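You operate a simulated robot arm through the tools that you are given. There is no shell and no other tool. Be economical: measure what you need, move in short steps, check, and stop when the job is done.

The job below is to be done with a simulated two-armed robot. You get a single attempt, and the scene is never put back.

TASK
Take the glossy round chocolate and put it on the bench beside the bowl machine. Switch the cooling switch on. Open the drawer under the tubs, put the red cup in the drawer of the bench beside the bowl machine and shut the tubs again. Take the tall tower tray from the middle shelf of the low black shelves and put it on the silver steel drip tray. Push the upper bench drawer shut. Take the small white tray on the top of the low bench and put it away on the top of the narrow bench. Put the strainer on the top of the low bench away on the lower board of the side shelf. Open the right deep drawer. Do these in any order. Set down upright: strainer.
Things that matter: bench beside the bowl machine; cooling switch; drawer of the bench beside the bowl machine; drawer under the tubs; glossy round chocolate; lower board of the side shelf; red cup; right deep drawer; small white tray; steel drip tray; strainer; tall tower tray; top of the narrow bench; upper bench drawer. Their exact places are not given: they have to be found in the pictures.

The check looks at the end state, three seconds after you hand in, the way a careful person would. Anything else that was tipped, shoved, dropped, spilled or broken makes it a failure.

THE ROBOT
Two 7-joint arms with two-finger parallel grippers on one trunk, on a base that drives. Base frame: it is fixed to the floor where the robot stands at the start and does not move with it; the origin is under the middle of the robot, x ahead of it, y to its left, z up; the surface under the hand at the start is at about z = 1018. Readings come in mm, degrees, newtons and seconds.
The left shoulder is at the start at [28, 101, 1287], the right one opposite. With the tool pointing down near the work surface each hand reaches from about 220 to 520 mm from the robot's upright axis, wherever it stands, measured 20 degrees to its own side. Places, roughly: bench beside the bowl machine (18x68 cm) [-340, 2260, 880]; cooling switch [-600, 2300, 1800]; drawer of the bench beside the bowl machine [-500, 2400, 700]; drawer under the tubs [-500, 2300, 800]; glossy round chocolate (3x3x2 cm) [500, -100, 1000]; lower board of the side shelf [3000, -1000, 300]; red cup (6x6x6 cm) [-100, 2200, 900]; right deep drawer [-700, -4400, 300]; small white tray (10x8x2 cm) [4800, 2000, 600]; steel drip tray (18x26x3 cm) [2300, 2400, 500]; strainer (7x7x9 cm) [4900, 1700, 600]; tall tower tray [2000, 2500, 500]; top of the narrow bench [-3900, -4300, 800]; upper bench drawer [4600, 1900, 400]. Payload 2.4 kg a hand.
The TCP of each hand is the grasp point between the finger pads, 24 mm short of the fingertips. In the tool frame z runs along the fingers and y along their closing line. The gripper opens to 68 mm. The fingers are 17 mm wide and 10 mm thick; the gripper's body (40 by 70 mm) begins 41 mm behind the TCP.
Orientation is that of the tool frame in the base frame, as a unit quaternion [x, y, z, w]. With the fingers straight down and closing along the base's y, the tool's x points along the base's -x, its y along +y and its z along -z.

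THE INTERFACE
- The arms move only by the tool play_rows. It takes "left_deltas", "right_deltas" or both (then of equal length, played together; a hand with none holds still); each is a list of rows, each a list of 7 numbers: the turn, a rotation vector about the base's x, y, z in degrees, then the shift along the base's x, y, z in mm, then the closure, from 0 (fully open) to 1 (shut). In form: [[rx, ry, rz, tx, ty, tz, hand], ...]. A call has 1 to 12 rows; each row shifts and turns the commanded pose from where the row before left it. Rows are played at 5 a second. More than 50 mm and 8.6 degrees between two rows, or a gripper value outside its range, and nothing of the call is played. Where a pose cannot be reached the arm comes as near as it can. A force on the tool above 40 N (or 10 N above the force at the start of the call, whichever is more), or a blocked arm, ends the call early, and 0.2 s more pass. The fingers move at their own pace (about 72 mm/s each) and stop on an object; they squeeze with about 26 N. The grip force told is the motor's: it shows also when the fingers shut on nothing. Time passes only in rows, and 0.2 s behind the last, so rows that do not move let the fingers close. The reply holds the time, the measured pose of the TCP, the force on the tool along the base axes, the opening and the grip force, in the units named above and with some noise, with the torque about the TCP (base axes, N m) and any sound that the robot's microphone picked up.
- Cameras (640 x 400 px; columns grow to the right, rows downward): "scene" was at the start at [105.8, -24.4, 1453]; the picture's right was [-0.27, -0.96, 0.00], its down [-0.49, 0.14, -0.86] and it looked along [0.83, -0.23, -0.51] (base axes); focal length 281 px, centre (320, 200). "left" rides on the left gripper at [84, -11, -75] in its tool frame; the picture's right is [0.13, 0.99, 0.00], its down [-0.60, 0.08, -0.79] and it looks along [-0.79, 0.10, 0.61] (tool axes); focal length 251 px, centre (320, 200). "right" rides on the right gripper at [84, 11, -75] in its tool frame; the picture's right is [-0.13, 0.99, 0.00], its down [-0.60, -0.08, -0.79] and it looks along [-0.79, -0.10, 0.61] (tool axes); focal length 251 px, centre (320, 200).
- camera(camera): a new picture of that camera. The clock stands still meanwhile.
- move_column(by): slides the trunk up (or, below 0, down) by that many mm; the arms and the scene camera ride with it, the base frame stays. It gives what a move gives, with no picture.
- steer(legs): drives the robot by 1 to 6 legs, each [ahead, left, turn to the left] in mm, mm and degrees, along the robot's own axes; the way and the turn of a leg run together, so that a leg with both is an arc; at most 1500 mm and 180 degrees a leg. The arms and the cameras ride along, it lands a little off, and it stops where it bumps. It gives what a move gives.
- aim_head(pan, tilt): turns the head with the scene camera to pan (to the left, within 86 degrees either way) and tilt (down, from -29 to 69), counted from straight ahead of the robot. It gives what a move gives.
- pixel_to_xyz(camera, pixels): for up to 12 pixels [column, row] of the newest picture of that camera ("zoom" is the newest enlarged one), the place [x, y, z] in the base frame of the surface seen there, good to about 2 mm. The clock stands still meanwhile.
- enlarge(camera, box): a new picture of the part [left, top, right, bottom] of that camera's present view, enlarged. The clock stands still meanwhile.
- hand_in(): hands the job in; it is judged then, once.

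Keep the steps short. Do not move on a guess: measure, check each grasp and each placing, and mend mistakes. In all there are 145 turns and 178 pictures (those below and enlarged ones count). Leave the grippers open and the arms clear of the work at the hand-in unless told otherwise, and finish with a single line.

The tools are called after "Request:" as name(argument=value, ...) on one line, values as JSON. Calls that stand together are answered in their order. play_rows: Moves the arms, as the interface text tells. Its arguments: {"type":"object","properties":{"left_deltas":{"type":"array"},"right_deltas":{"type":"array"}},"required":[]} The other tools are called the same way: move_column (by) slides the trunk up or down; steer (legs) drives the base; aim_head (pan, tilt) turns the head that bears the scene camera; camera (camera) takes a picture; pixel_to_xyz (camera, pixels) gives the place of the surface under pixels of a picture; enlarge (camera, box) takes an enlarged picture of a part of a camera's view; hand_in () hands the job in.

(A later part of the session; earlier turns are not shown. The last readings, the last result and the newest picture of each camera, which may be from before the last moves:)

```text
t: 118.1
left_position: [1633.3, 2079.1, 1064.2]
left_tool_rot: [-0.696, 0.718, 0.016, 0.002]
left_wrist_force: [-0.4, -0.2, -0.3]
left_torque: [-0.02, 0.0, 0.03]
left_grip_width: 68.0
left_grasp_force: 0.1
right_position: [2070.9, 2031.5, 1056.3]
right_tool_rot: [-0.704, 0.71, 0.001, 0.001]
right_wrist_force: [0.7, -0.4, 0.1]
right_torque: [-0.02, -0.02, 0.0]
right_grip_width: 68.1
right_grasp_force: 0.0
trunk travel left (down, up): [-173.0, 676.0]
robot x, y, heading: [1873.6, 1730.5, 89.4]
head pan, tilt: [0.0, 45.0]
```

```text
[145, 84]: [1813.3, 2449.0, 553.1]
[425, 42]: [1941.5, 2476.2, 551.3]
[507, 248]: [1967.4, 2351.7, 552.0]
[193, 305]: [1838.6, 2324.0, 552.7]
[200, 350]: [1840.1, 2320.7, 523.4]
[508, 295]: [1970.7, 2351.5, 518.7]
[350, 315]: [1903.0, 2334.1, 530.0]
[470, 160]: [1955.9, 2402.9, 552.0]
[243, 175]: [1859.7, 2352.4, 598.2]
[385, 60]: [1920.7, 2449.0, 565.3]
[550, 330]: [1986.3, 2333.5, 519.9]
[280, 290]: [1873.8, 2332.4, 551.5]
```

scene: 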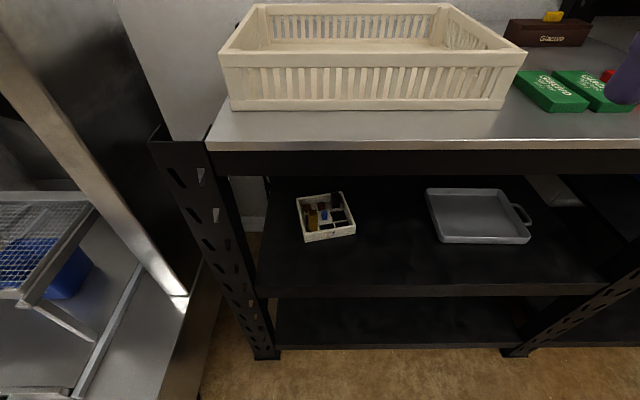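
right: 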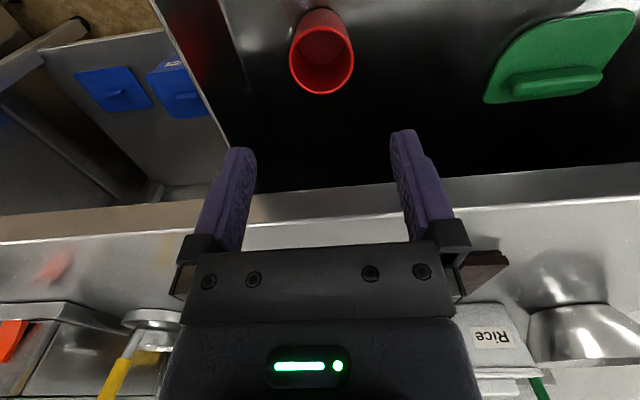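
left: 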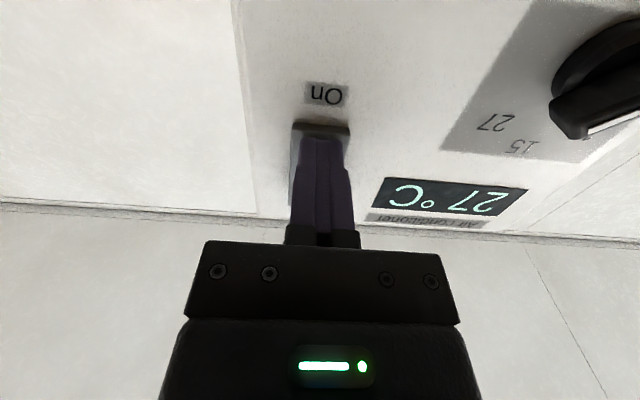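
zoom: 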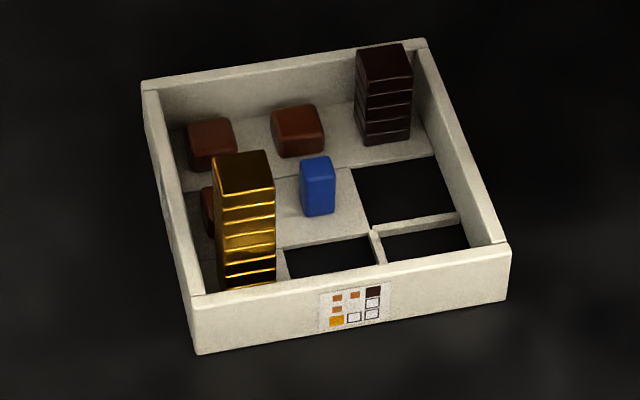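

Tray: about 130×127 mm, yaw 12°, rim z 552, shelf 519; the right-hand cells are empty, so I'll pinch the right wall at its middle ≈ (1951,2413) with the right hand pitched. I check divider heights and the upper shelf's lip.

Request:
pixel_to_xyz(camera="zoom", pixels=[[420, 225], [430, 190], [378, 250], [352, 190], [330, 240], [430, 245], [448, 110], [320, 170], [390, 150], [420, 165], [487, 245], [440, 100]])

Request:
pixel_to_xyz(camera="scene", pixels=[[400, 145], [400, 152], [400, 173], [400, 178], [570, 290], [228, 150]])

Request:
play_rows(left_deltas=[[0, 0, 0, -10, -30, 20, 0], [0, 0, 0, -10, -30, 20, 0], [0, 0, 0, -10, -30, 20, 0], [0, 0, 0, 0, -30, 20, 0], [0, 0, 0, 0, 0, 20, 0]])

Request:
move_column(by=-150)

```text
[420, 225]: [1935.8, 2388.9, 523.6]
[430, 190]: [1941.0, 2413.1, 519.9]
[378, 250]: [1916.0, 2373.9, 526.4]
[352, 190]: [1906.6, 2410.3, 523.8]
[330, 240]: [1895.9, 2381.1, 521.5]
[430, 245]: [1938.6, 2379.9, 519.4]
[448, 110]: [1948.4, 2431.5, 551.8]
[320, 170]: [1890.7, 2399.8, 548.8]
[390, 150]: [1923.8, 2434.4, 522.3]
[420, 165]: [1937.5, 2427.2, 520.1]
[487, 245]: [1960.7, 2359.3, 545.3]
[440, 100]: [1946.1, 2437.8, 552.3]
```

```text
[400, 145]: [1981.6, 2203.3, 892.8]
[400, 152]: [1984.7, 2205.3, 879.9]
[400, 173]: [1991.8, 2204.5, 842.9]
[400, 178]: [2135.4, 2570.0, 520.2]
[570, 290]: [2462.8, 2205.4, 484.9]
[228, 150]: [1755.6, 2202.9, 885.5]
```

```text
t: 119.3
left_position: [1657.6, 2054.6, 1066.8]
left_tool_rot: [-0.695, 0.718, 0.016, 0.002]
left_wrist_force: [0.6, 1.5, -0.3]
left_torque: [-0.04, 0.01, 0.0]
left_grip_width: 68.1
left_grasp_force: 0.1
left hand out of reach, approached as far as the arm can: row 1, 2, 3, 4, 5
right_position: [2070.1, 2031.2, 1057.6]
right_tool_rot: [-0.704, 0.71, 0.0, 0.001]
right_wrist_force: [1.4, 0.5, -0.1]
right_torque: [0.01, -0.02, -0.01]
right_grip_width: 68.1
right_grasp_force: 0.0
trunk travel left (down, up): [-173.0, 676.0]
robot x, y, heading: [1875.4, 1734.7, 89.7]
head pan, tilt: [0.0, 45.0]
```

```text
t: 121.0
left_position: [1660.9, 2105.4, 876.2]
left_tool_rot: [-0.694, 0.718, -0.036, -0.049]
left_wrist_force: [0.0, 0.3, -0.7]
left_torque: [0.01, 0.01, 0.01]
left_grip_width: 68.1
left_grasp_force: 0.0
right_position: [2071.0, 2072.3, 875.4]
right_tool_rot: [-0.703, 0.709, -0.045, -0.046]
right_wrist_force: [-0.3, -0.1, -0.5]
right_torque: [-0.01, 0.02, -0.02]
right_grip_width: 68.2
right_grasp_force: 0.0
trunk travel left (down, up): [-23.0, 826.0]
robot x, y, heading: [1867.3, 1736.1, 89.4]
head pan, tilt: [0.0, 45.0]
```

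The hands tilted a little during the lowering; I look.

Request:
camera(camera="scene")

Request:
camera(camera="left")

```text
125 pictures are left
```

scene: 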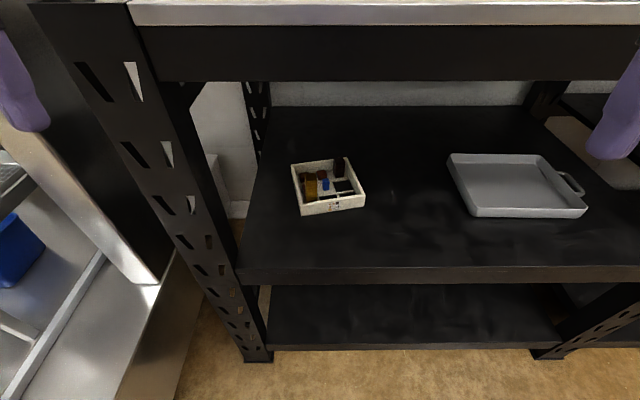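

```text
124 pictures are left
```

left: 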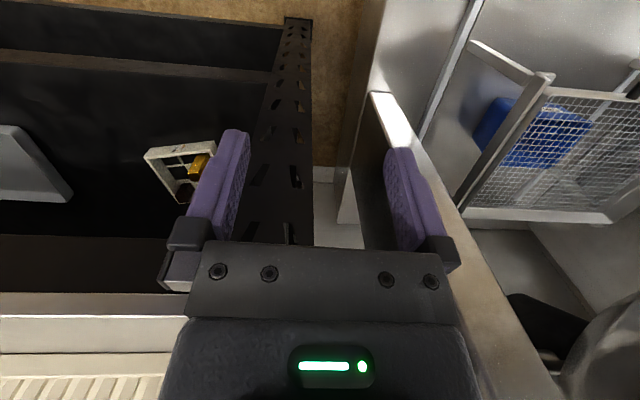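

The trunk leans a bit forward when low; poses are measured anyway. I draw the left hand back, and turn/lower the right hand in front of the shelf opening.

Request:
play_rows(left_deltas=[[0, 0, 0, 5, -20, 0, 0], [0, 0, 0, 5, -20, 0, 0], [0, 0, 0, 5, -20, 0, 0], [0, 0, 0, 5, -20, 0, 0], [0, 0, 0, 5, -20, 0, 0], [0, 0, 0, 0, 0, 0, 0], [0, 0, 0, 0, 0, 0, 0], [0, 0, 0, 0, 0, 0, 0]], right_deltas=[[7.5, 0.7, 1.92, -15, 0, -30, 0], [7.5, 0.7, 1.92, -15, 0, -30, 0], [7.5, 0.7, 1.92, -15, 0, -30, 0], [7.5, 0.7, 1.92, -15, 0, -30, 0], [7.5, 0.7, 1.92, -15, 0, -30, 0], [7.5, 0.7, 1.92, -15, 0, -30, 0], [0, 0, 0, -15, 0, -30, 0], [0, 0, 0, -15, 0, -30, 0]])

Request:
camera(camera="scene")

```text
t: 122.8
left_position: [1694.4, 2009.9, 864.6]
left_tool_rot: [-0.694, 0.718, -0.036, -0.049]
left_wrist_force: [-0.6, -0.3, -0.1]
left_torque: [0.01, 0.02, 0.02]
left_grip_width: 68.0
left_grasp_force: 0.1
left hand out of reach, approached as far as the arm can: row 1, 2, 3
right_position: [1940.6, 2123.7, 652.0]
right_tool_rot: [0.734, -0.598, -0.25, -0.205]
right_wrist_force: [0.4, 0.5, 0.2]
right_torque: [0.01, 0.0, -0.01]
right_grip_width: 68.0
right_grasp_force: 0.1
right hand out of reach, approached as far as the arm can: row 5, 6
trunk travel left (down, up): [-23.0, 826.0]
robot x, y, heading: [1873.7, 1734.0, 89.5]
head pan, tilt: [0.0, 45.0]
```

```text
123 pictures are left
```

scene: 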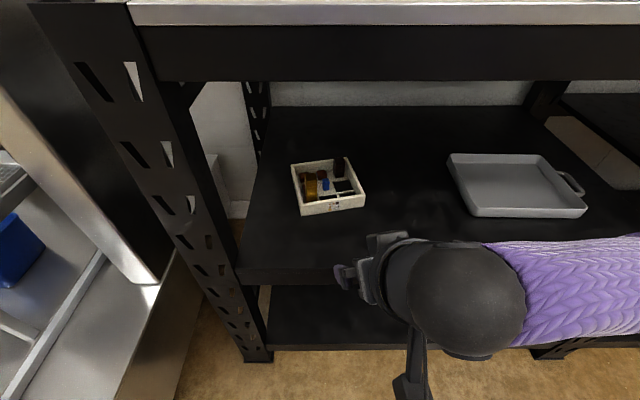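

Orientation is as wanted (pitch 40°, yaw 12°). I drive 115 mm ahead, hand entering under the top shelf.

Request:
steer(legs=[[115, 0, 0]])

Request:
camera(camera="right")

Request:
camera(camera="scene")

```text
t: 124.0
left_position: [1694.0, 2120.4, 862.4]
left_tool_rot: [-0.695, 0.717, -0.037, -0.049]
left_wrist_force: [-0.6, 1.2, 0.0]
left_torque: [-0.01, 0.04, 0.02]
left_grip_width: 68.2
left_grasp_force: 0.0
right_position: [1941.8, 2234.7, 652.8]
right_tool_rot: [0.733, -0.598, -0.25, -0.206]
right_wrist_force: [0.5, -0.3, -0.4]
right_torque: [0.02, 0.02, 0.0]
right_grip_width: 68.0
right_grasp_force: 0.1
trunk travel left (down, up): [-23.0, 826.0]
robot x, y, heading: [1875.6, 1843.4, 89.4]
head pan, tilt: [0.0, 45.0]
```

```text
122 pictures are left
```

right: 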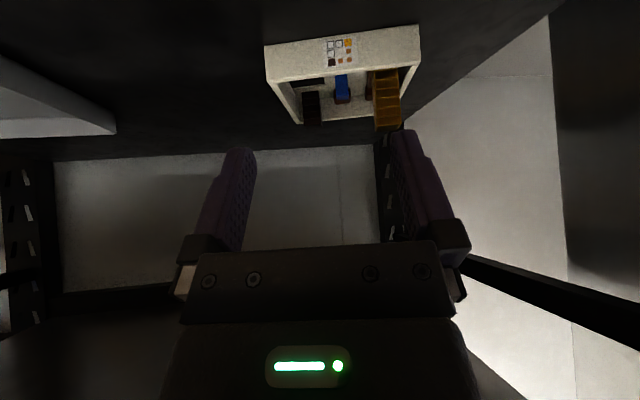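

```text
121 pictures are left
```

scene: 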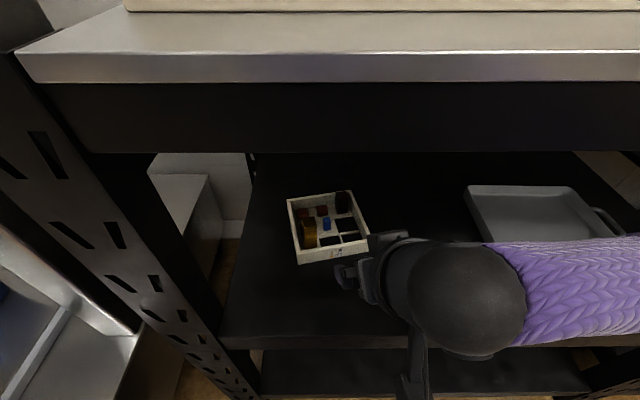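

Request:
enlarge(camera="scene", box=[270, 180, 390, 275])

Request:
pixel_to_xyz(camera="scene", pixels=[[288, 199], [351, 192], [368, 238], [301, 251], [359, 214], [362, 222]])

Request:
pixel_to_xyz(camera="right", pixels=[[270, 76], [415, 62], [345, 68], [290, 105]])

```text
4.21 times, centred on (330, 228) of scene
```

zoom: 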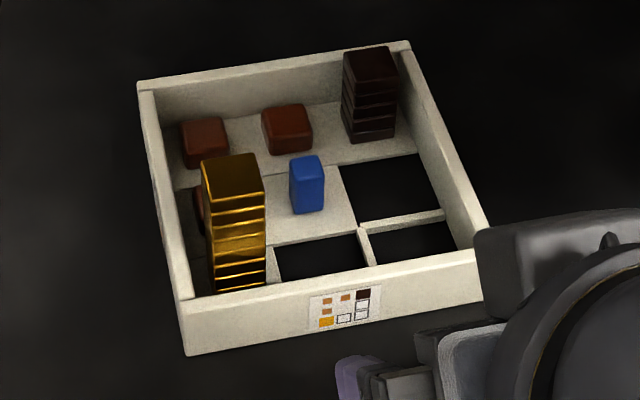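

```text
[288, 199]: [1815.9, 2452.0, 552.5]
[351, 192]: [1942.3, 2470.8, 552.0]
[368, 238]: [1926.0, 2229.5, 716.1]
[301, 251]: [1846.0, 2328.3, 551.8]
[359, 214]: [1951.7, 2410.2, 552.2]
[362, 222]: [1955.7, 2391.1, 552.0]
```

```text
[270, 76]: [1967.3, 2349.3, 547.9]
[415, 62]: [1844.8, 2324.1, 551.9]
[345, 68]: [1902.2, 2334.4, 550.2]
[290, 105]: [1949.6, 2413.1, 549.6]
```

I go to a pose 70 mm back along the fingers from the pinch point, half closed.

Request:
play_rows(right_deltas=[[0, 0, 0, 5, 30, -10, 0.4], [0, 0, 0, 5, 30, -12, 0.4], [0, 0, 0, 6, 30, -15, 0.4], [0, 0, 0, 5, 31, -15, 0.4], [0, 0, 0, 0, 0, 0, 0.4]])

Request:
camera(camera="right")

Request:
enlarge(camera="scene", box=[270, 160, 430, 275])

```text
t: 125.2
left_position: [1696.4, 2121.1, 862.9]
left_tool_rot: [-0.694, 0.718, -0.037, -0.049]
left_wrist_force: [0.3, 0.2, 0.1]
left_torque: [-0.01, 0.01, 0.02]
left_grip_width: 68.0
left_grasp_force: 0.0
right_position: [1966.9, 2356.0, 601.8]
right_tool_rot: [0.734, -0.598, -0.25, -0.206]
right_wrist_force: [0.4, 0.3, -0.7]
right_torque: [0.01, -0.01, 0.0]
right_grip_width: 40.7
right_grasp_force: 0.1
trunk travel left (down, up): [-23.0, 826.0]
robot x, y, heading: [1874.6, 1843.1, 89.4]
head pan, tilt: [0.0, 45.0]
```

```text
119 pictures are left
```

right: 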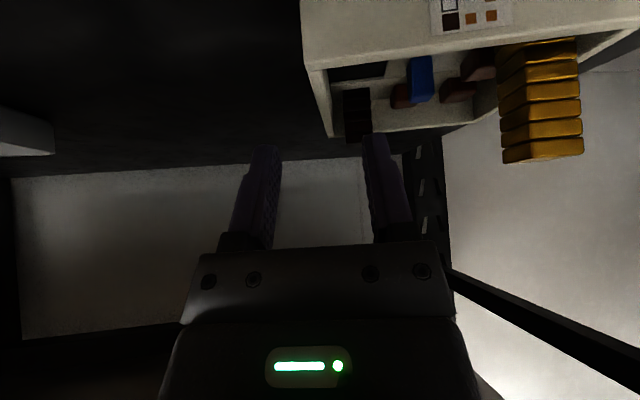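

```text
3.48 times, centred on (350, 218) of scene
```

zoom: 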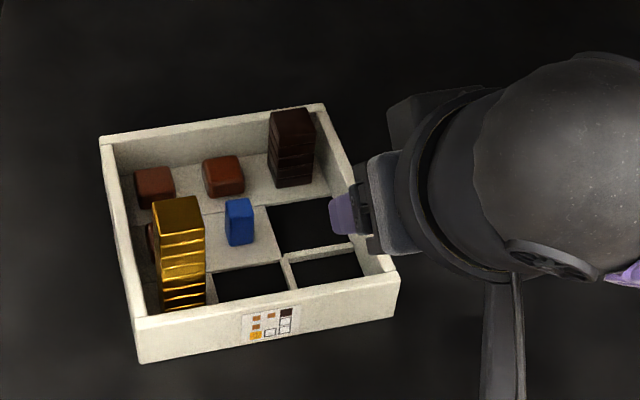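

I correct 4 mm sideways and slide along the fingers, straddling the wall.

Request:
play_rows(right_deltas=[[0, 0, 0, -4, 2, 0, 0.4], [0, 0, 0, -1.7, 8.3, -11, 0.4], [0, 0, 0, -1.7, 8.3, -11, 0.4], [0, 0, 0, -1.7, 8.3, -11, 0.4], [0, 0, 0, 0, 0, 0, 0.4]])

Request:
enlarge(camera="scene", box=[270, 160, 430, 275])

Request:
camera(camera="right")

```text
t: 126.4
left_position: [1694.4, 2121.5, 863.3]
left_tool_rot: [-0.694, 0.717, -0.037, -0.049]
left_wrist_force: [0.1, -0.2, -1.5]
left_torque: [-0.01, -0.01, 0.01]
left_grip_width: 67.9
left_grasp_force: 0.0
right_position: [1956.3, 2382.4, 565.0]
right_tool_rot: [0.734, -0.597, -0.251, -0.206]
right_wrist_force: [0.5, 0.2, 0.0]
right_torque: [0.01, 0.0, -0.01]
right_grip_width: 40.8
right_grasp_force: 0.0
trunk travel left (down, up): [-23.0, 826.0]
robot x, y, heading: [1873.0, 1844.4, 89.4]
head pan, tilt: [0.0, 45.0]
```

```text
3.48 times, centred on (350, 218) of scene
```

zoom: 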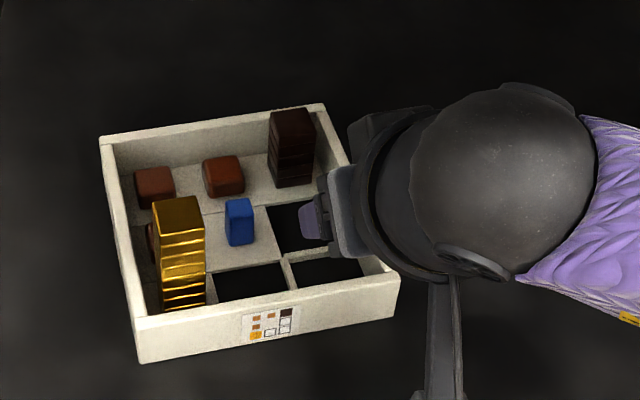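

```text
116 pictures are left
```

right: 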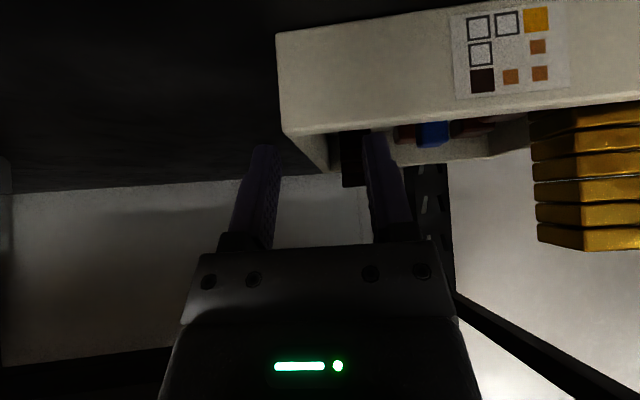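

Good. I go 20 mm deeper and close.

Request:
play_rows(right_deltas=[[0, 0, 0, -1.4, 7, -10, 0.4], [0, 0, 0, -1.4, 7, -10, 0.4], [0, 0, 0, 0, 0, 0, 0.4], [0, 0, 0, 0, 0, 0, 0.6], [0, 0, 0, 0, 0, 0, 0.75], [0, 0, 0, 0, 0, 0, 0.85], [0, 0, 0, 0, 0, 0, 1], [0, 0, 0, 0, 0, 0, 1]])

Request:
enlarge(camera="scene", box=[270, 160, 430, 275])

```text
t: 128.2
left_position: [1695.0, 2120.8, 863.5]
left_tool_rot: [-0.694, 0.718, -0.037, -0.049]
left_wrist_force: [0.1, 0.8, 0.4]
left_torque: [-0.03, -0.02, -0.01]
left_grip_width: 68.1
left_grasp_force: 0.1
right_position: [1952.6, 2395.7, 548.0]
right_tool_rot: [0.734, -0.598, -0.25, -0.205]
right_wrist_force: [0.6, 0.8, 0.8]
right_torque: [-0.17, 0.02, -0.02]
right_grip_width: 6.5
right_grasp_force: 26.6
trunk travel left (down, up): [-23.0, 826.0]
robot x, y, heading: [1877.7, 1844.6, 89.6]
head pan, tilt: [0.0, 45.0]
```

```text
3.48 times, centred on (350, 218) of scene
```

zoom: 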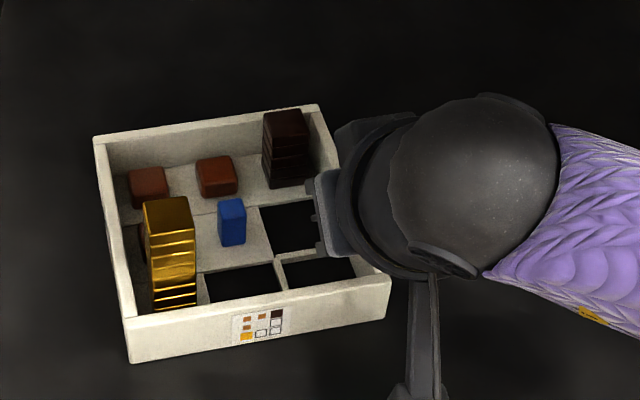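

Gripped (6.5 mm wall). A slow test lift of 8 mm.

Request:
play_rows(right_deltas=[[0, 0, 0, 0, 0, 1, 1], [0, 0, 0, 0, 0, 2, 1], [0, 0, 0, 0, 0, 2, 1], [0, 0, 0, 0, 0, 2, 1], [0, 0, 0, 0, 0, 1, 1], [0, 0, 0, 0, 0, 0, 1]])

Request:
enlarge(camera="scene", box=[270, 160, 430, 275])

Request:
pixel_to_xyz(camera="zoom", pixels=[[97, 139], [315, 107], [388, 278], [126, 318], [180, 210], [285, 125]])

```text
t: 129.6
left_position: [1694.9, 2121.1, 863.2]
left_tool_rot: [-0.694, 0.718, -0.037, -0.05]
left_wrist_force: [0.2, 0.4, -1.5]
left_torque: [0.0, 0.03, 0.0]
left_grip_width: 67.9
left_grasp_force: 0.1
right_position: [1951.4, 2396.7, 557.3]
right_tool_rot: [0.733, -0.598, -0.25, -0.206]
right_wrist_force: [-0.3, -0.2, -1.7]
right_torque: [-0.03, -0.14, -0.03]
right_grip_width: 6.5
right_grasp_force: 26.2
trunk travel left (down, up): [-23.0, 826.0]
robot x, y, heading: [1877.6, 1844.2, 89.6]
head pan, tilt: [0.0, 45.0]
```

```text
3.48 times, centred on (350, 218) of scene
```

zoom: 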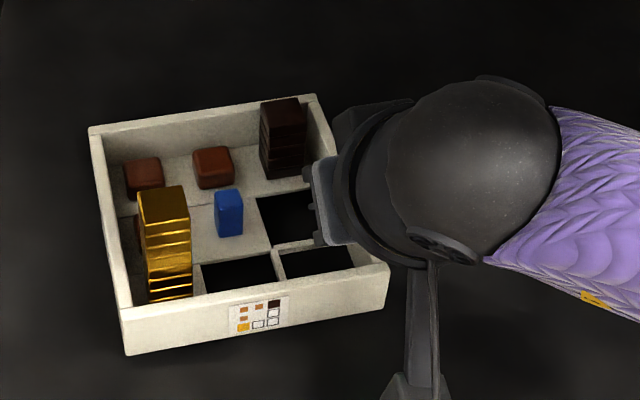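

```text
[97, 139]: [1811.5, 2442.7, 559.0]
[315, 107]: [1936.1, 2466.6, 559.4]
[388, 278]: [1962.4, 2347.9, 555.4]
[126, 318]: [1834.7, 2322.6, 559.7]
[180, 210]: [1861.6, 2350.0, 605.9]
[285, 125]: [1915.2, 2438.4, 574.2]
```

Lifted level. I raise 50 mm more slowly, then measure the drip tray.

Request:
play_rows(right_deltas=[[0, 0, 0, 0, 0, 2, 1], [0, 0, 0, 0, 0, 4, 1], [0, 0, 0, 0, 0, 5, 1], [0, 0, 0, 0, 0, 5, 1], [0, 0, 0, 0, 0, 5, 1], [0, 0, 0, 0, 0, 5, 1], [0, 0, 0, 0, 0, 5, 1], [0, 0, 0, 0, 0, 5, 1], [0, 0, 0, 0, 0, 5, 1], [0, 0, 0, 0, 0, 4, 1], [0, 0, 0, 0, 0, 2, 1], [0, 0, 0, 0, 0, 0, 1]])

Request:
aim_head(pan=-20, tilt=45)

Request:
camera(camera="scene")

```text
t: 132.2
left_position: [1695.1, 2121.4, 864.6]
left_tool_rot: [-0.694, 0.717, -0.038, -0.051]
left_wrist_force: [0.0, 0.5, 0.7]
left_torque: [0.02, -0.05, 0.0]
left_grip_width: 68.0
left_grasp_force: 0.0
right_position: [1951.7, 2397.0, 603.2]
right_tool_rot: [0.733, -0.598, -0.25, -0.206]
right_wrist_force: [0.8, -0.5, -1.6]
right_torque: [0.0, -0.12, -0.02]
right_grip_width: 6.5
right_grasp_force: 26.1
trunk travel left (down, up): [-23.0, 826.0]
robot x, y, heading: [1876.7, 1845.5, 89.5]
head pan, tilt: [0.0, 45.0]
```

```text
t: 133.1
left_position: [1695.2, 2120.9, 863.2]
left_tool_rot: [-0.693, 0.718, -0.037, -0.05]
left_wrist_force: [-0.3, 0.3, -0.6]
left_torque: [-0.02, 0.01, -0.02]
left_grip_width: 67.9
left_grasp_force: 0.0
right_position: [1951.4, 2396.5, 603.0]
right_tool_rot: [0.733, -0.598, -0.251, -0.206]
right_wrist_force: [0.2, -0.3, -1.1]
right_torque: [0.0, -0.14, -0.03]
right_grip_width: 6.8
right_grasp_force: 25.6
trunk travel left (down, up): [-23.0, 826.0]
robot x, y, heading: [1871.1, 1844.4, 89.4]
head pan, tilt: [-20.0, 45.0]
```

```text
113 pictures are left
```

scene: 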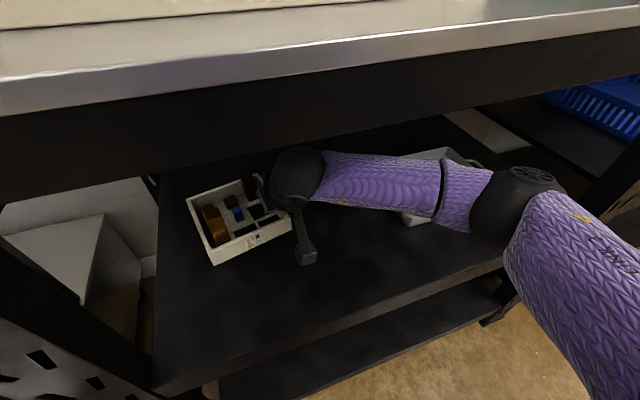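

The forearm lies partly within the shelf bay. I measure elbow, post and drip tray before strafing.

Request:
pixel_to_xyz(camera="scene", pixels=[[520, 180], [460, 180], [350, 170], [405, 220], [480, 165], [435, 152], [500, 300], [620, 170], [500, 250]])

```text
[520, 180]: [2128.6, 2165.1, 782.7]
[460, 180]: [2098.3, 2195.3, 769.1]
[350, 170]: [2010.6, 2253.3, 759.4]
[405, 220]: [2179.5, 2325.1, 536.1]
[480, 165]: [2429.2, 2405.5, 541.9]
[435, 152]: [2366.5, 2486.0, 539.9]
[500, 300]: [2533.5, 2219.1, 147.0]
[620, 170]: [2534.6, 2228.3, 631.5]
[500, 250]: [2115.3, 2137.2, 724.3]
```

Elbow would meet the right front post on a straight strafe, so I'll back out, turn the robot ~25° right, and enter again. First a short 60 mm test drive back with the tray.

Request:
steer(legs=[[-60, 0, 0]])

Request:
enlarge(camera="scene", box=[150, 150, 350, 290])

```text
t: 134.0
left_position: [1693.1, 2061.6, 863.3]
left_tool_rot: [-0.694, 0.717, -0.037, -0.05]
left_wrist_force: [0.2, -0.3, -0.6]
left_torque: [0.0, -0.01, -0.01]
left_grip_width: 68.0
left_grasp_force: 0.1
right_position: [1951.7, 2338.9, 603.2]
right_tool_rot: [0.734, -0.598, -0.25, -0.205]
right_wrist_force: [0.0, 0.1, -2.2]
right_torque: [0.01, -0.14, 0.01]
right_grip_width: 6.7
right_grasp_force: 26.4
trunk travel left (down, up): [-23.0, 826.0]
robot x, y, heading: [1873.2, 1785.0, 89.8]
head pan, tilt: [-20.0, 45.0]
```

```text
2.86 times, centred on (250, 220) of scene
```

zoom: 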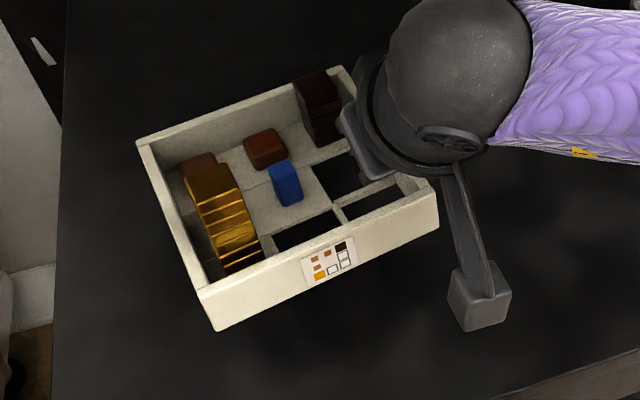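

Contents stay put. I back out a further 190 mm, strafe right 200, and check.

Request:
steer(legs=[[-190, 0, 0], [0, -190, 0]])

Request:
play_rows(left_deltas=[[0, 0, 0, -10, -10, 25, 0], [0, 0, 0, -10, -10, 25, 0], [0, 0, 0, -10, -10, 25, 0], [0, 0, 0, -10, -10, 25, 0], [0, 0, 0, -10, -10, 25, 0], [0, 0, 0, -10, -10, 25, 0]])

Request:
aim_head(pan=-10, tilt=40)

Request:
camera(camera="scene")

```text
t: 136.7
left_position: [1880.9, 1870.7, 864.7]
left_tool_rot: [-0.696, 0.715, -0.038, -0.049]
left_wrist_force: [0.2, -0.9, -0.3]
left_torque: [-0.02, -0.01, 0.0]
left_grip_width: 67.5
left_grasp_force: 0.1
right_position: [2136.1, 2148.6, 602.5]
right_tool_rot: [0.735, -0.596, -0.251, -0.205]
right_wrist_force: [0.4, 0.3, -2.2]
right_torque: [-0.03, -0.13, -0.03]
right_grip_width: 6.8
right_grasp_force: 26.5
trunk travel left (down, up): [-23.0, 826.0]
robot x, y, heading: [2058.9, 1597.1, 89.7]
head pan, tilt: [-20.0, 45.0]
```

```text
t: 138.1
left_position: [1922.6, 1814.2, 898.7]
left_tool_rot: [-0.696, 0.715, -0.038, -0.049]
left_wrist_force: [0.2, -0.1, -0.7]
left_torque: [0.03, -0.03, 0.02]
left_grip_width: 68.1
left_grasp_force: 0.1
left hand out of reach, approached as far as the arm can: row 1, 2, 3, 4, 5, 6
right_position: [2135.9, 2148.0, 602.9]
right_tool_rot: [0.735, -0.596, -0.251, -0.205]
right_wrist_force: [-0.1, -0.1, -1.3]
right_torque: [-0.02, -0.12, 0.0]
right_grip_width: 6.5
right_grasp_force: 26.1
trunk travel left (down, up): [-23.0, 826.0]
robot x, y, heading: [2061.2, 1596.5, 89.5]
head pan, tilt: [-20.0, 45.0]
```

```text
t: 138.8
left_position: [1923.3, 1815.1, 898.3]
left_tool_rot: [-0.696, 0.716, -0.038, -0.05]
left_wrist_force: [-0.7, -1.3, -0.4]
left_torque: [-0.04, -0.02, 0.02]
left_grip_width: 68.3
left_grasp_force: 0.1
right_position: [2134.4, 2148.2, 603.5]
right_tool_rot: [0.735, -0.596, -0.25, -0.205]
right_wrist_force: [-0.3, -0.4, -1.1]
right_torque: [0.0, -0.12, -0.03]
right_grip_width: 6.6
right_grasp_force: 26.2
trunk travel left (down, up): [-23.0, 826.0]
robot x, y, heading: [2063.3, 1597.8, 89.6]
head pan, tilt: [-10.0, 40.0]
```

```text
111 pictures are left
```

scene: 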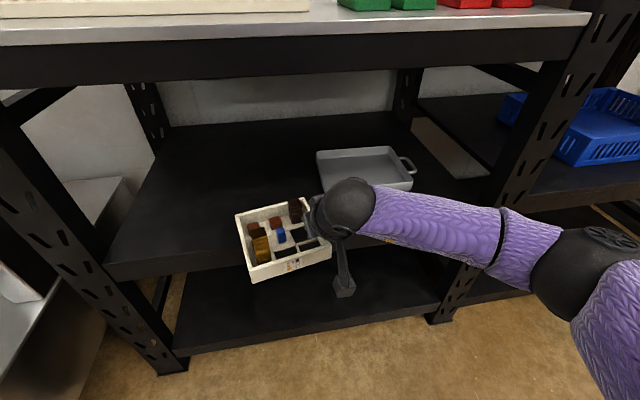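

Request:
enlarge(camera="scene", box=[300, 130, 430, 210])

Request:
pixel_to_xyz(camera="zoom", pixels=[[85, 105], [465, 85], [552, 245], [110, 285], [300, 95], [510, 165], [300, 190], [400, 200], [95, 200], [470, 275]])

```text
4.92 times, centred on (365, 170) of scene
```

zoom: 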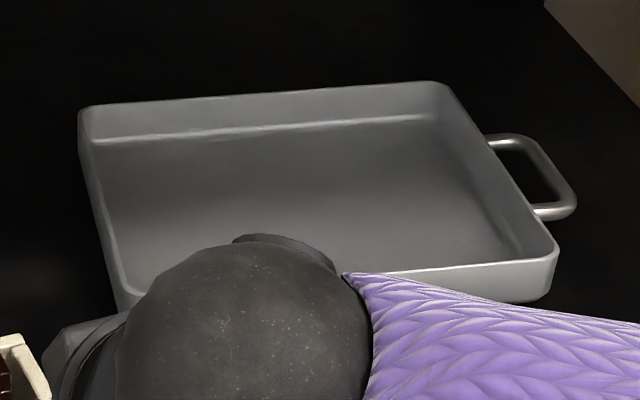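

```text
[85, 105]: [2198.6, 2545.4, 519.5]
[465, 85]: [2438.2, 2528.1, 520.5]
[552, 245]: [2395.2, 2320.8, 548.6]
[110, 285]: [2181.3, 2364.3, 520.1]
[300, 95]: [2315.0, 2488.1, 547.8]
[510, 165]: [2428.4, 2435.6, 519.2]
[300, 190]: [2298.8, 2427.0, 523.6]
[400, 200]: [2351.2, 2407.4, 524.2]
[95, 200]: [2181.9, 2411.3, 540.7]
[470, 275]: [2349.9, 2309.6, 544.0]
```

Request:
pixel_to_xyz(camera="zoom", pixels=[[87, 110], [82, 125], [435, 84], [400, 86], [200, 98], [545, 235], [490, 150], [120, 293], [105, 240], [450, 268], [400, 274]])

```text
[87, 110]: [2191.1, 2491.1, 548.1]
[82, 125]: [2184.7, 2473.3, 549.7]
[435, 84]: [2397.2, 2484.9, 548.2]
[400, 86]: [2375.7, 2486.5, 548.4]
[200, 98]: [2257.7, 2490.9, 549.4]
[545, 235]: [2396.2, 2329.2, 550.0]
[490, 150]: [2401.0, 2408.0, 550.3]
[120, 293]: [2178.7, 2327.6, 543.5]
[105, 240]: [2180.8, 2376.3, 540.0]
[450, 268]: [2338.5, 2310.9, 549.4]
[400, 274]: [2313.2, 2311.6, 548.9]
```

Drip tray: x 2180–2400, y 2311–2490, rim 549, floor 524, nearly straight. Turning 14° right will align the tray with it. I strafe 88 right and turn.

Request:
steer(legs=[[0, -88, 0], [0, 0, -14]])

Request:
aim_head(pan=0, tilt=42)

Request:
camera(camera="scene")

```text
t: 140.8
left_position: [2067.5, 1843.7, 898.1]
left_tool_rot: [-0.603, 0.795, -0.03, -0.054]
left_wrist_force: [0.4, 0.5, -0.8]
left_torque: [0.02, 0.0, -0.01]
left_grip_width: 68.0
left_grasp_force: 0.0
right_position: [2353.6, 2113.7, 603.2]
right_tool_rot: [-0.656, 0.681, 0.225, 0.234]
right_wrist_force: [-0.6, 0.4, -1.1]
right_torque: [-0.03, -0.11, 0.01]
right_grip_width: 6.7
right_grasp_force: 26.5
trunk travel left (down, up): [-23.0, 826.0]
robot x, y, heading: [2150.1, 1596.7, 75.7]
head pan, tilt: [-10.0, 40.0]
```

```text
t: 141.5
left_position: [2068.0, 1841.8, 900.0]
left_tool_rot: [-0.604, 0.795, -0.031, -0.053]
left_wrist_force: [0.1, 0.5, 0.7]
left_torque: [-0.02, -0.01, -0.02]
left_grip_width: 68.1
left_grasp_force: 0.0
right_position: [2354.1, 2114.3, 601.9]
right_tool_rot: [-0.657, 0.681, 0.224, 0.234]
right_wrist_force: [1.2, 0.5, -1.5]
right_torque: [-0.02, -0.12, -0.02]
right_grip_width: 6.7
right_grasp_force: 25.6
trunk travel left (down, up): [-23.0, 826.0]
robot x, y, heading: [2152.8, 1595.3, 75.7]
head pan, tilt: [0.0, 42.0]
```

```text
109 pictures are left
```

scene: 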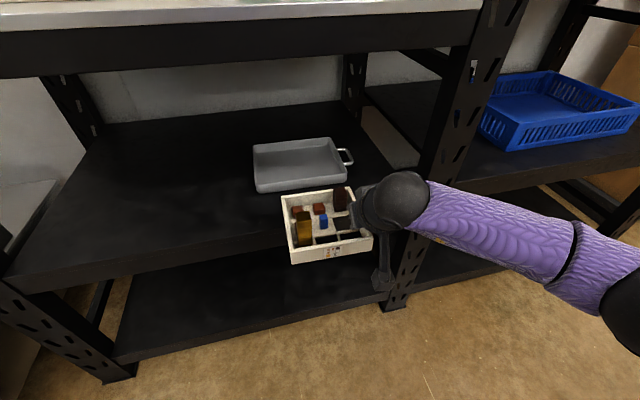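

I measure tray, wrist and forearm to check the path past the post.

Request:
pixel_to_xyz(camera="scene", pixels=[[403, 180], [425, 200], [470, 190], [530, 215], [580, 240], [282, 197], [343, 190], [290, 247], [370, 233], [455, 200], [330, 240], [300, 215]])

```text
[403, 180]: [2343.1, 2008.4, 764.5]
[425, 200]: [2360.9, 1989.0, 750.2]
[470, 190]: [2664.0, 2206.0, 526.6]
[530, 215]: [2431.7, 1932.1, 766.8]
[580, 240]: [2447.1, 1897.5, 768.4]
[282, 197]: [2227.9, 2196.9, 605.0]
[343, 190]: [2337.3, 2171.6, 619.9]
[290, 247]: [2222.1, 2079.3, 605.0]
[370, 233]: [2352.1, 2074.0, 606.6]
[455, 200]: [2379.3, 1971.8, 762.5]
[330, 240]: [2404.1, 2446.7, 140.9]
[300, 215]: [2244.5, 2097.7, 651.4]
```

Path is clear. I drive 265 mm straight toward +y in the robot's rotated frame.

Request:
steer(legs=[[257, 65, 0]])

Request:
camera(camera="scene")

```text
t: 143.4
left_position: [2074.7, 2110.0, 898.6]
left_tool_rot: [-0.599, 0.798, -0.031, -0.054]
left_wrist_force: [-0.7, 0.0, 0.5]
left_torque: [0.01, 0.01, 0.0]
left_grip_width: 68.1
left_grasp_force: 0.2
right_position: [2363.4, 2376.8, 603.0]
right_tool_rot: [-0.653, 0.685, 0.223, 0.236]
right_wrist_force: [-0.4, 0.1, -1.8]
right_torque: [-0.03, -0.13, -0.02]
right_grip_width: 6.8
right_grasp_force: 26.4
trunk travel left (down, up): [-23.0, 826.0]
robot x, y, heading: [2151.8, 1863.0, 75.4]
head pan, tilt: [0.0, 42.0]
```

```text
108 pictures are left
```

scene: 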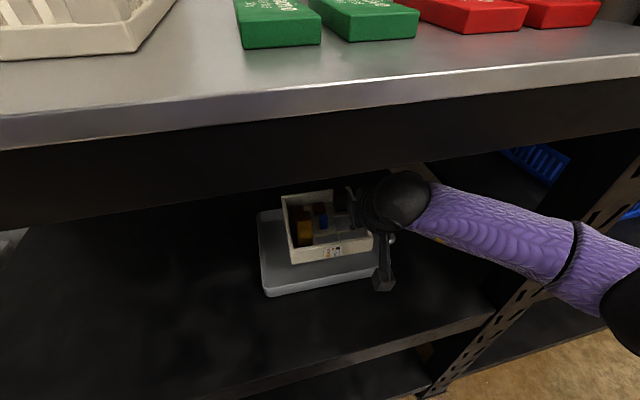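

Request:
enlarge(camera="scene", box=[245, 180, 405, 300])

Request:
pixel_to_xyz(camera="scene", pixels=[[283, 197], [291, 246], [371, 234], [333, 191], [259, 212], [266, 287], [370, 272], [330, 280]])

```text
3.33 times, centred on (325, 240) of scene
```

zoom: 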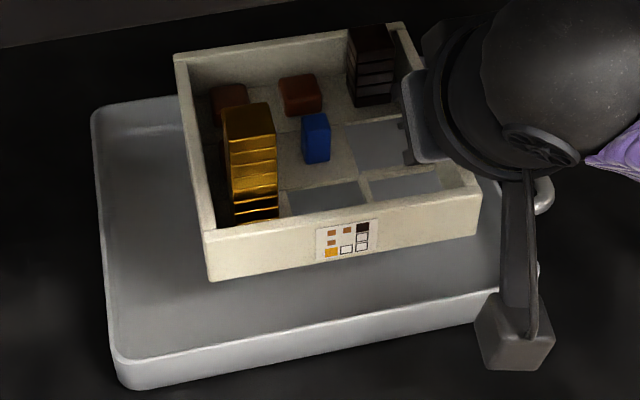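

```text
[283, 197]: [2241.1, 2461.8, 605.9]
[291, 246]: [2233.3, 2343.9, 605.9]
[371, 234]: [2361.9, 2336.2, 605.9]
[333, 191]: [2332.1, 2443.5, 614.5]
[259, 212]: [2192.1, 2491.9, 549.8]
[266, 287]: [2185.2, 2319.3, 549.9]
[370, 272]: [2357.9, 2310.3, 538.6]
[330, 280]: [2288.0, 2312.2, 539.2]
```

I shift 12 mm left and lower slowly to just above the drip tray's floor.

Request:
play_rows(right_deltas=[[0, 0, 0, -4, 0, 0, 1], [0, 0, 0, -4, 0, 0, 1], [0, 0, 0, -4, 0, -3, 1], [0, 0, 0, 0, 0, -6, 1], [0, 0, 0, 0, 0, -6, 1], [0, 0, 0, 0, 0, -6, 1], [0, 0, 0, 0, 0, -6, 1], [0, 0, 0, 0, 0, -6, 1], [0, 0, 0, 0, 0, -6, 1], [0, 0, 0, 0, 0, -4, 1], [0, 0, 0, 0, 0, -2, 1], [0, 0, 0, 0, 0, 0, 1]])

Request:
enlarge(camera="scene", box=[245, 180, 405, 300])

```text
t: 146.0
left_position: [2075.9, 2109.9, 898.7]
left_tool_rot: [-0.599, 0.799, -0.031, -0.053]
left_wrist_force: [-0.3, 0.5, -0.3]
left_torque: [-0.02, -0.01, 0.02]
left_grip_width: 67.9
left_grasp_force: 0.1
right_position: [2351.8, 2375.5, 557.0]
right_tool_rot: [-0.653, 0.685, 0.223, 0.236]
right_wrist_force: [-0.2, -0.2, -1.5]
right_torque: [-0.05, -0.11, -0.03]
right_grip_width: 6.9
right_grasp_force: 25.7
trunk travel left (down, up): [-23.0, 826.0]
robot x, y, heading: [2153.8, 1863.0, 75.2]
head pan, tilt: [0.0, 42.0]
```

```text
3.33 times, centred on (325, 240) of scene
```

zoom: 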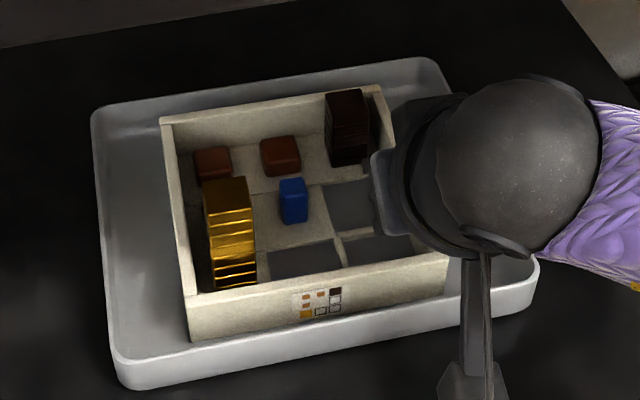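

Well centred. I lower the last few mm.

Request:
play_rows(right_deltas=[[0, 0, 0, 0, 2, -2, 1], [0, 0, 0, 0, 0, -1, 1], [0, 0, 0, 0, 0, -1, 1], [0, 0, 0, 0, 0, -1, 1], [0, 0, 0, 0, 0, 0, 1]])

```text
t: 147.2
left_position: [2073.4, 2108.6, 898.8]
left_tool_rot: [-0.599, 0.798, -0.03, -0.053]
left_wrist_force: [0.0, -0.2, 0.2]
left_torque: [0.01, -0.03, -0.01]
left_grip_width: 68.1
left_grasp_force: 0.0
right_position: [2351.8, 2379.0, 552.6]
right_tool_rot: [-0.653, 0.685, 0.223, 0.236]
right_wrist_force: [1.2, 0.8, 4.8]
right_torque: [-0.26, 0.08, 0.04]
right_grip_width: 6.7
right_grasp_force: 25.5
trunk travel left (down, up): [-23.0, 826.0]
robot x, y, heading: [2154.4, 1863.4, 74.8]
head pan, tilt: [0.0, 42.0]
```

Contact felt (4.8 N). I open slightly and withdraw along the fingers.

Request:
play_rows(right_deltas=[[0, 0, 0, 0, 0, 0, 0.85], [0, 0, 0, 0, 0, 0, 0.74], [0, 0, 0, 0, 0, 0, 0.74], [0, 0, 0, -0.3, -5, 6.4, 0.74], [0, 0, 0, -0.4, -7.4, 9.5, 0.74], [0, 0, 0, -0.4, -7.4, 9.5, 0.74], [0, 0, 0, -0.4, -12, 15, 0.7], [0, 0, 0, -0.4, -18, 18, 0.7], [0, 0, 0, 0, -30, 20, 0.5], [0, 0, 0, 0, 0, 0, 0.5]])

Request:
enlarge(camera="scene", box=[245, 180, 405, 300])

```text
t: 149.4
left_position: [2073.7, 2109.4, 899.1]
left_tool_rot: [-0.599, 0.799, -0.03, -0.054]
left_wrist_force: [0.8, -0.1, -0.7]
left_torque: [-0.02, 0.01, 0.01]
left_grip_width: 67.8
left_grasp_force: 0.0
right_position: [2350.7, 2297.9, 632.3]
right_tool_rot: [-0.653, 0.684, 0.223, 0.235]
right_wrist_force: [0.2, 0.3, -0.2]
right_torque: [0.01, 0.02, -0.03]
right_grip_width: 34.0
right_grasp_force: 0.1
trunk travel left (down, up): [-23.0, 826.0]
robot x, y, heading: [2152.6, 1859.9, 75.3]
head pan, tilt: [0.0, 42.0]
```

```text
3.33 times, centred on (325, 240) of scene
```

zoom: 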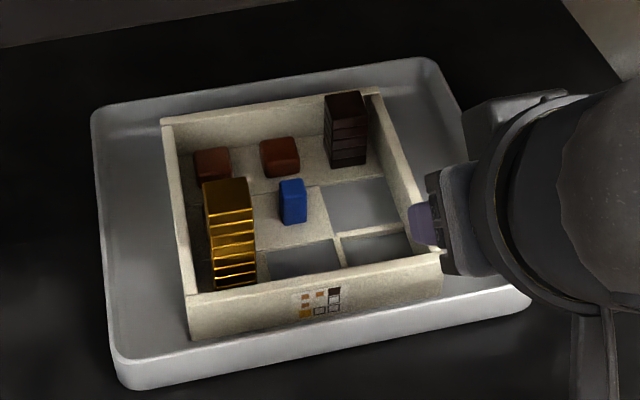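

Placed flat inside the drip tray. I back out, raise the trunk, and look toward the next bench at x≈4700.

Request:
steer(legs=[[-290, -75, 0], [0, 0, -75]])

Request:
move_column(by=400)

Request:
aim_head(pan=10, tilt=15)

Request:
camera(camera="scene")

```text
t: 154.7
left_position: [2370.3, 1701.8, 898.2]
left_tool_rot: [0.018, 0.998, 0.008, -0.061]
left_wrist_force: [-0.2, 0.1, 0.4]
left_torque: [-0.02, 0.02, -0.01]
left_grip_width: 68.2
left_grasp_force: 0.1
right_position: [2622.3, 1482.5, 631.8]
right_tool_rot: [-0.095, 0.941, 0.031, 0.322]
right_wrist_force: [0.0, -0.5, 0.3]
right_torque: [-0.01, -0.02, -0.02]
right_grip_width: 33.9
right_grasp_force: 0.1
trunk travel left (down, up): [-23.0, 826.0]
robot x, y, heading: [2150.5, 1563.9, -0.3]
head pan, tilt: [0.0, 42.0]
```

```text
t: 158.5
left_position: [2371.0, 1700.3, 1298.6]
left_tool_rot: [0.017, 0.998, 0.009, -0.06]
left_wrist_force: [0.7, -0.6, 0.5]
left_torque: [0.0, 0.03, -0.02]
left_grip_width: 68.2
left_grasp_force: 0.2
right_position: [2621.9, 1482.5, 1030.5]
right_tool_rot: [-0.095, 0.941, 0.031, 0.323]
right_wrist_force: [0.9, 0.6, 0.9]
right_torque: [-0.03, 0.0, 0.03]
right_grip_width: 34.0
right_grasp_force: 0.0
trunk travel left (down, up): [-423.0, 426.0]
robot x, y, heading: [2151.0, 1563.8, -0.2]
head pan, tilt: [0.0, 42.0]
```

```text
t: 159.4
left_position: [2370.3, 1702.6, 1298.4]
left_tool_rot: [0.017, 0.998, 0.008, -0.061]
left_wrist_force: [0.7, 0.2, 0.1]
left_torque: [0.01, 0.0, 0.04]
left_grip_width: 67.9
left_grasp_force: 0.0
right_position: [2621.4, 1484.0, 1032.6]
right_tool_rot: [-0.095, 0.941, 0.032, 0.323]
right_wrist_force: [0.1, 0.4, 1.3]
right_torque: [0.04, 0.01, -0.01]
right_grip_width: 34.1
right_grasp_force: 0.0
trunk travel left (down, up): [-423.0, 426.0]
robot x, y, heading: [2150.4, 1563.2, -0.4]
head pan, tilt: [10.0, 15.0]
```

```text
104 pictures are left
```

scene: 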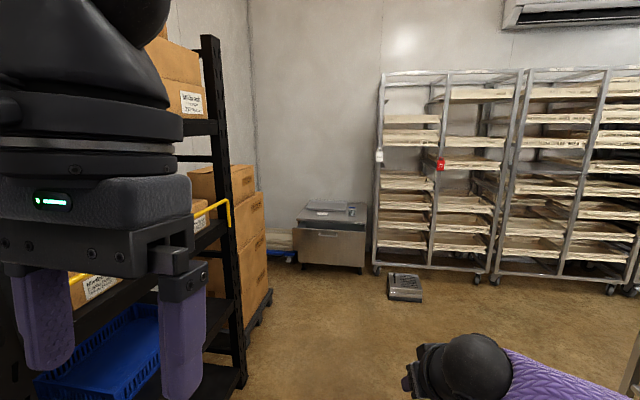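

The low bench is at (330,235); a scale stands on the floor at (405,287). I measure.

Request:
enlarge(camera="scene", box=[280, 190, 440, 310])

Request:
pixel_to_xyz(camera="scene", pixels=[[300, 262], [363, 272], [298, 215], [366, 225], [330, 212], [390, 297], [420, 299], [405, 275], [375, 268], [265, 310], [330, 235]])

```text
3.33 times, centred on (360, 250) of scene
```

zoom: 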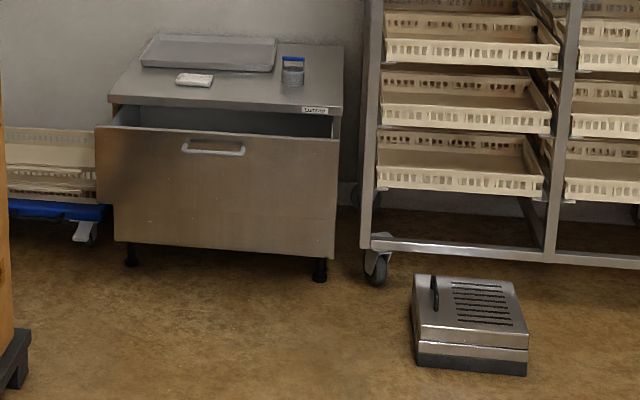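

```text
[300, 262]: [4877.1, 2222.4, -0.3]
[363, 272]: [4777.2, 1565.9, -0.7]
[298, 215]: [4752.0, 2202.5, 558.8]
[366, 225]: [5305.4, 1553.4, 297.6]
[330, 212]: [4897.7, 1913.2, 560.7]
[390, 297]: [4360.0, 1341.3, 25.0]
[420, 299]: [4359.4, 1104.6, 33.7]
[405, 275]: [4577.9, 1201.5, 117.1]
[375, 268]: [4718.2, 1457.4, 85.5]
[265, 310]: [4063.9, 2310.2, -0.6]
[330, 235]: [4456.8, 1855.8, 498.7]
```

The low bench's upper drawer stands open (front at x≈4457); the white tray and blue strainer are on top. I drive toward it to about x=3950, y=1870.

Request:
steer(legs=[[1500, 0, 0], [300, 300, 0]])

Request:
aim_head(pan=0, tilt=40)

Request:
camera(camera="scene")

```text
t: 169.2
left_position: [4197.5, 2009.9, 1299.7]
left_tool_rot: [0.009, 0.998, 0.008, -0.061]
left_wrist_force: [0.6, -1.3, -0.4]
left_torque: [-0.02, 0.0, 0.02]
left_grip_width: 67.6
left_grasp_force: 0.0
right_position: [4451.2, 1793.8, 1031.1]
right_tool_rot: [-0.102, 0.94, 0.034, 0.323]
right_wrist_force: [0.8, -0.5, 0.7]
right_torque: [-0.04, -0.02, -0.02]
right_grip_width: 34.0
right_grasp_force: 0.1
trunk travel left (down, up): [-423.0, 426.0]
robot x, y, heading: [3976.5, 1869.9, 0.3]
head pan, tilt: [10.0, 15.0]
```

```text
t: 170.1
left_position: [4196.7, 2009.9, 1299.2]
left_tool_rot: [0.009, 0.998, 0.008, -0.061]
left_wrist_force: [-0.8, 0.0, 0.3]
left_torque: [0.02, 0.03, 0.0]
left_grip_width: 68.0
left_grasp_force: 0.1
right_position: [4452.5, 1794.0, 1031.3]
right_tool_rot: [-0.102, 0.94, 0.033, 0.323]
right_wrist_force: [-0.4, 0.1, -0.5]
right_torque: [-0.01, 0.0, 0.02]
right_grip_width: 34.1
right_grasp_force: 0.1
trunk travel left (down, up): [-423.0, 426.0]
robot x, y, heading: [3979.9, 1871.6, 0.0]
head pan, tilt: [0.0, 40.0]
```

```text
102 pictures are left
```

scene: 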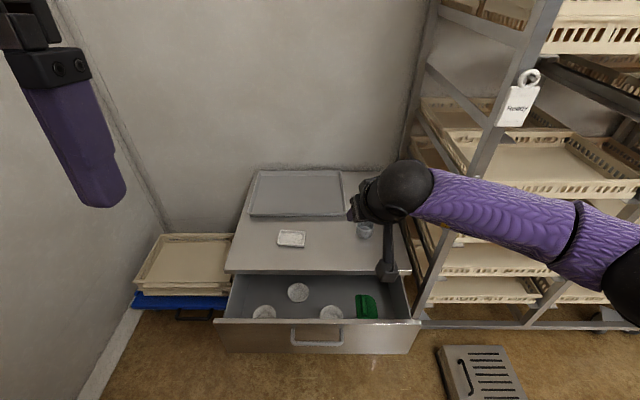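

Request:
pixel_to_xyz(camera="scene", pixels=[[225, 322], [415, 322], [317, 345], [360, 345], [270, 340], [330, 273], [300, 237], [280, 240], [365, 232], [317, 328], [410, 268], [228, 268]])

Request:
enlarge(camera="scene", box=[210, 160, 430, 360])

```text
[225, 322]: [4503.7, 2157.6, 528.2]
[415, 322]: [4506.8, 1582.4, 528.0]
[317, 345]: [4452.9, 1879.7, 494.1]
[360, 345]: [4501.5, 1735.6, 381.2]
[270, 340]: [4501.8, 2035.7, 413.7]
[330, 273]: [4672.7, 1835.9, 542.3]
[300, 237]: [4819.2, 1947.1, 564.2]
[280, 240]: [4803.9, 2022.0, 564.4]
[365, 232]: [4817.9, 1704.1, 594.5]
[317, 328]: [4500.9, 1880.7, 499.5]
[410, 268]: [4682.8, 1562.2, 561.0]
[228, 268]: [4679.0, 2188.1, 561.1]
```

```text
2.00 times, centred on (320, 260) of scene
```

zoom: 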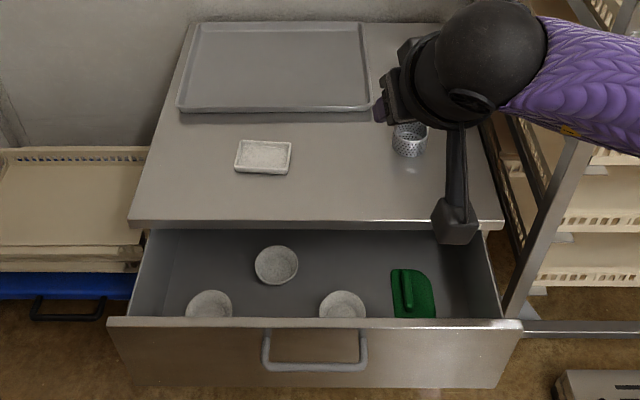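

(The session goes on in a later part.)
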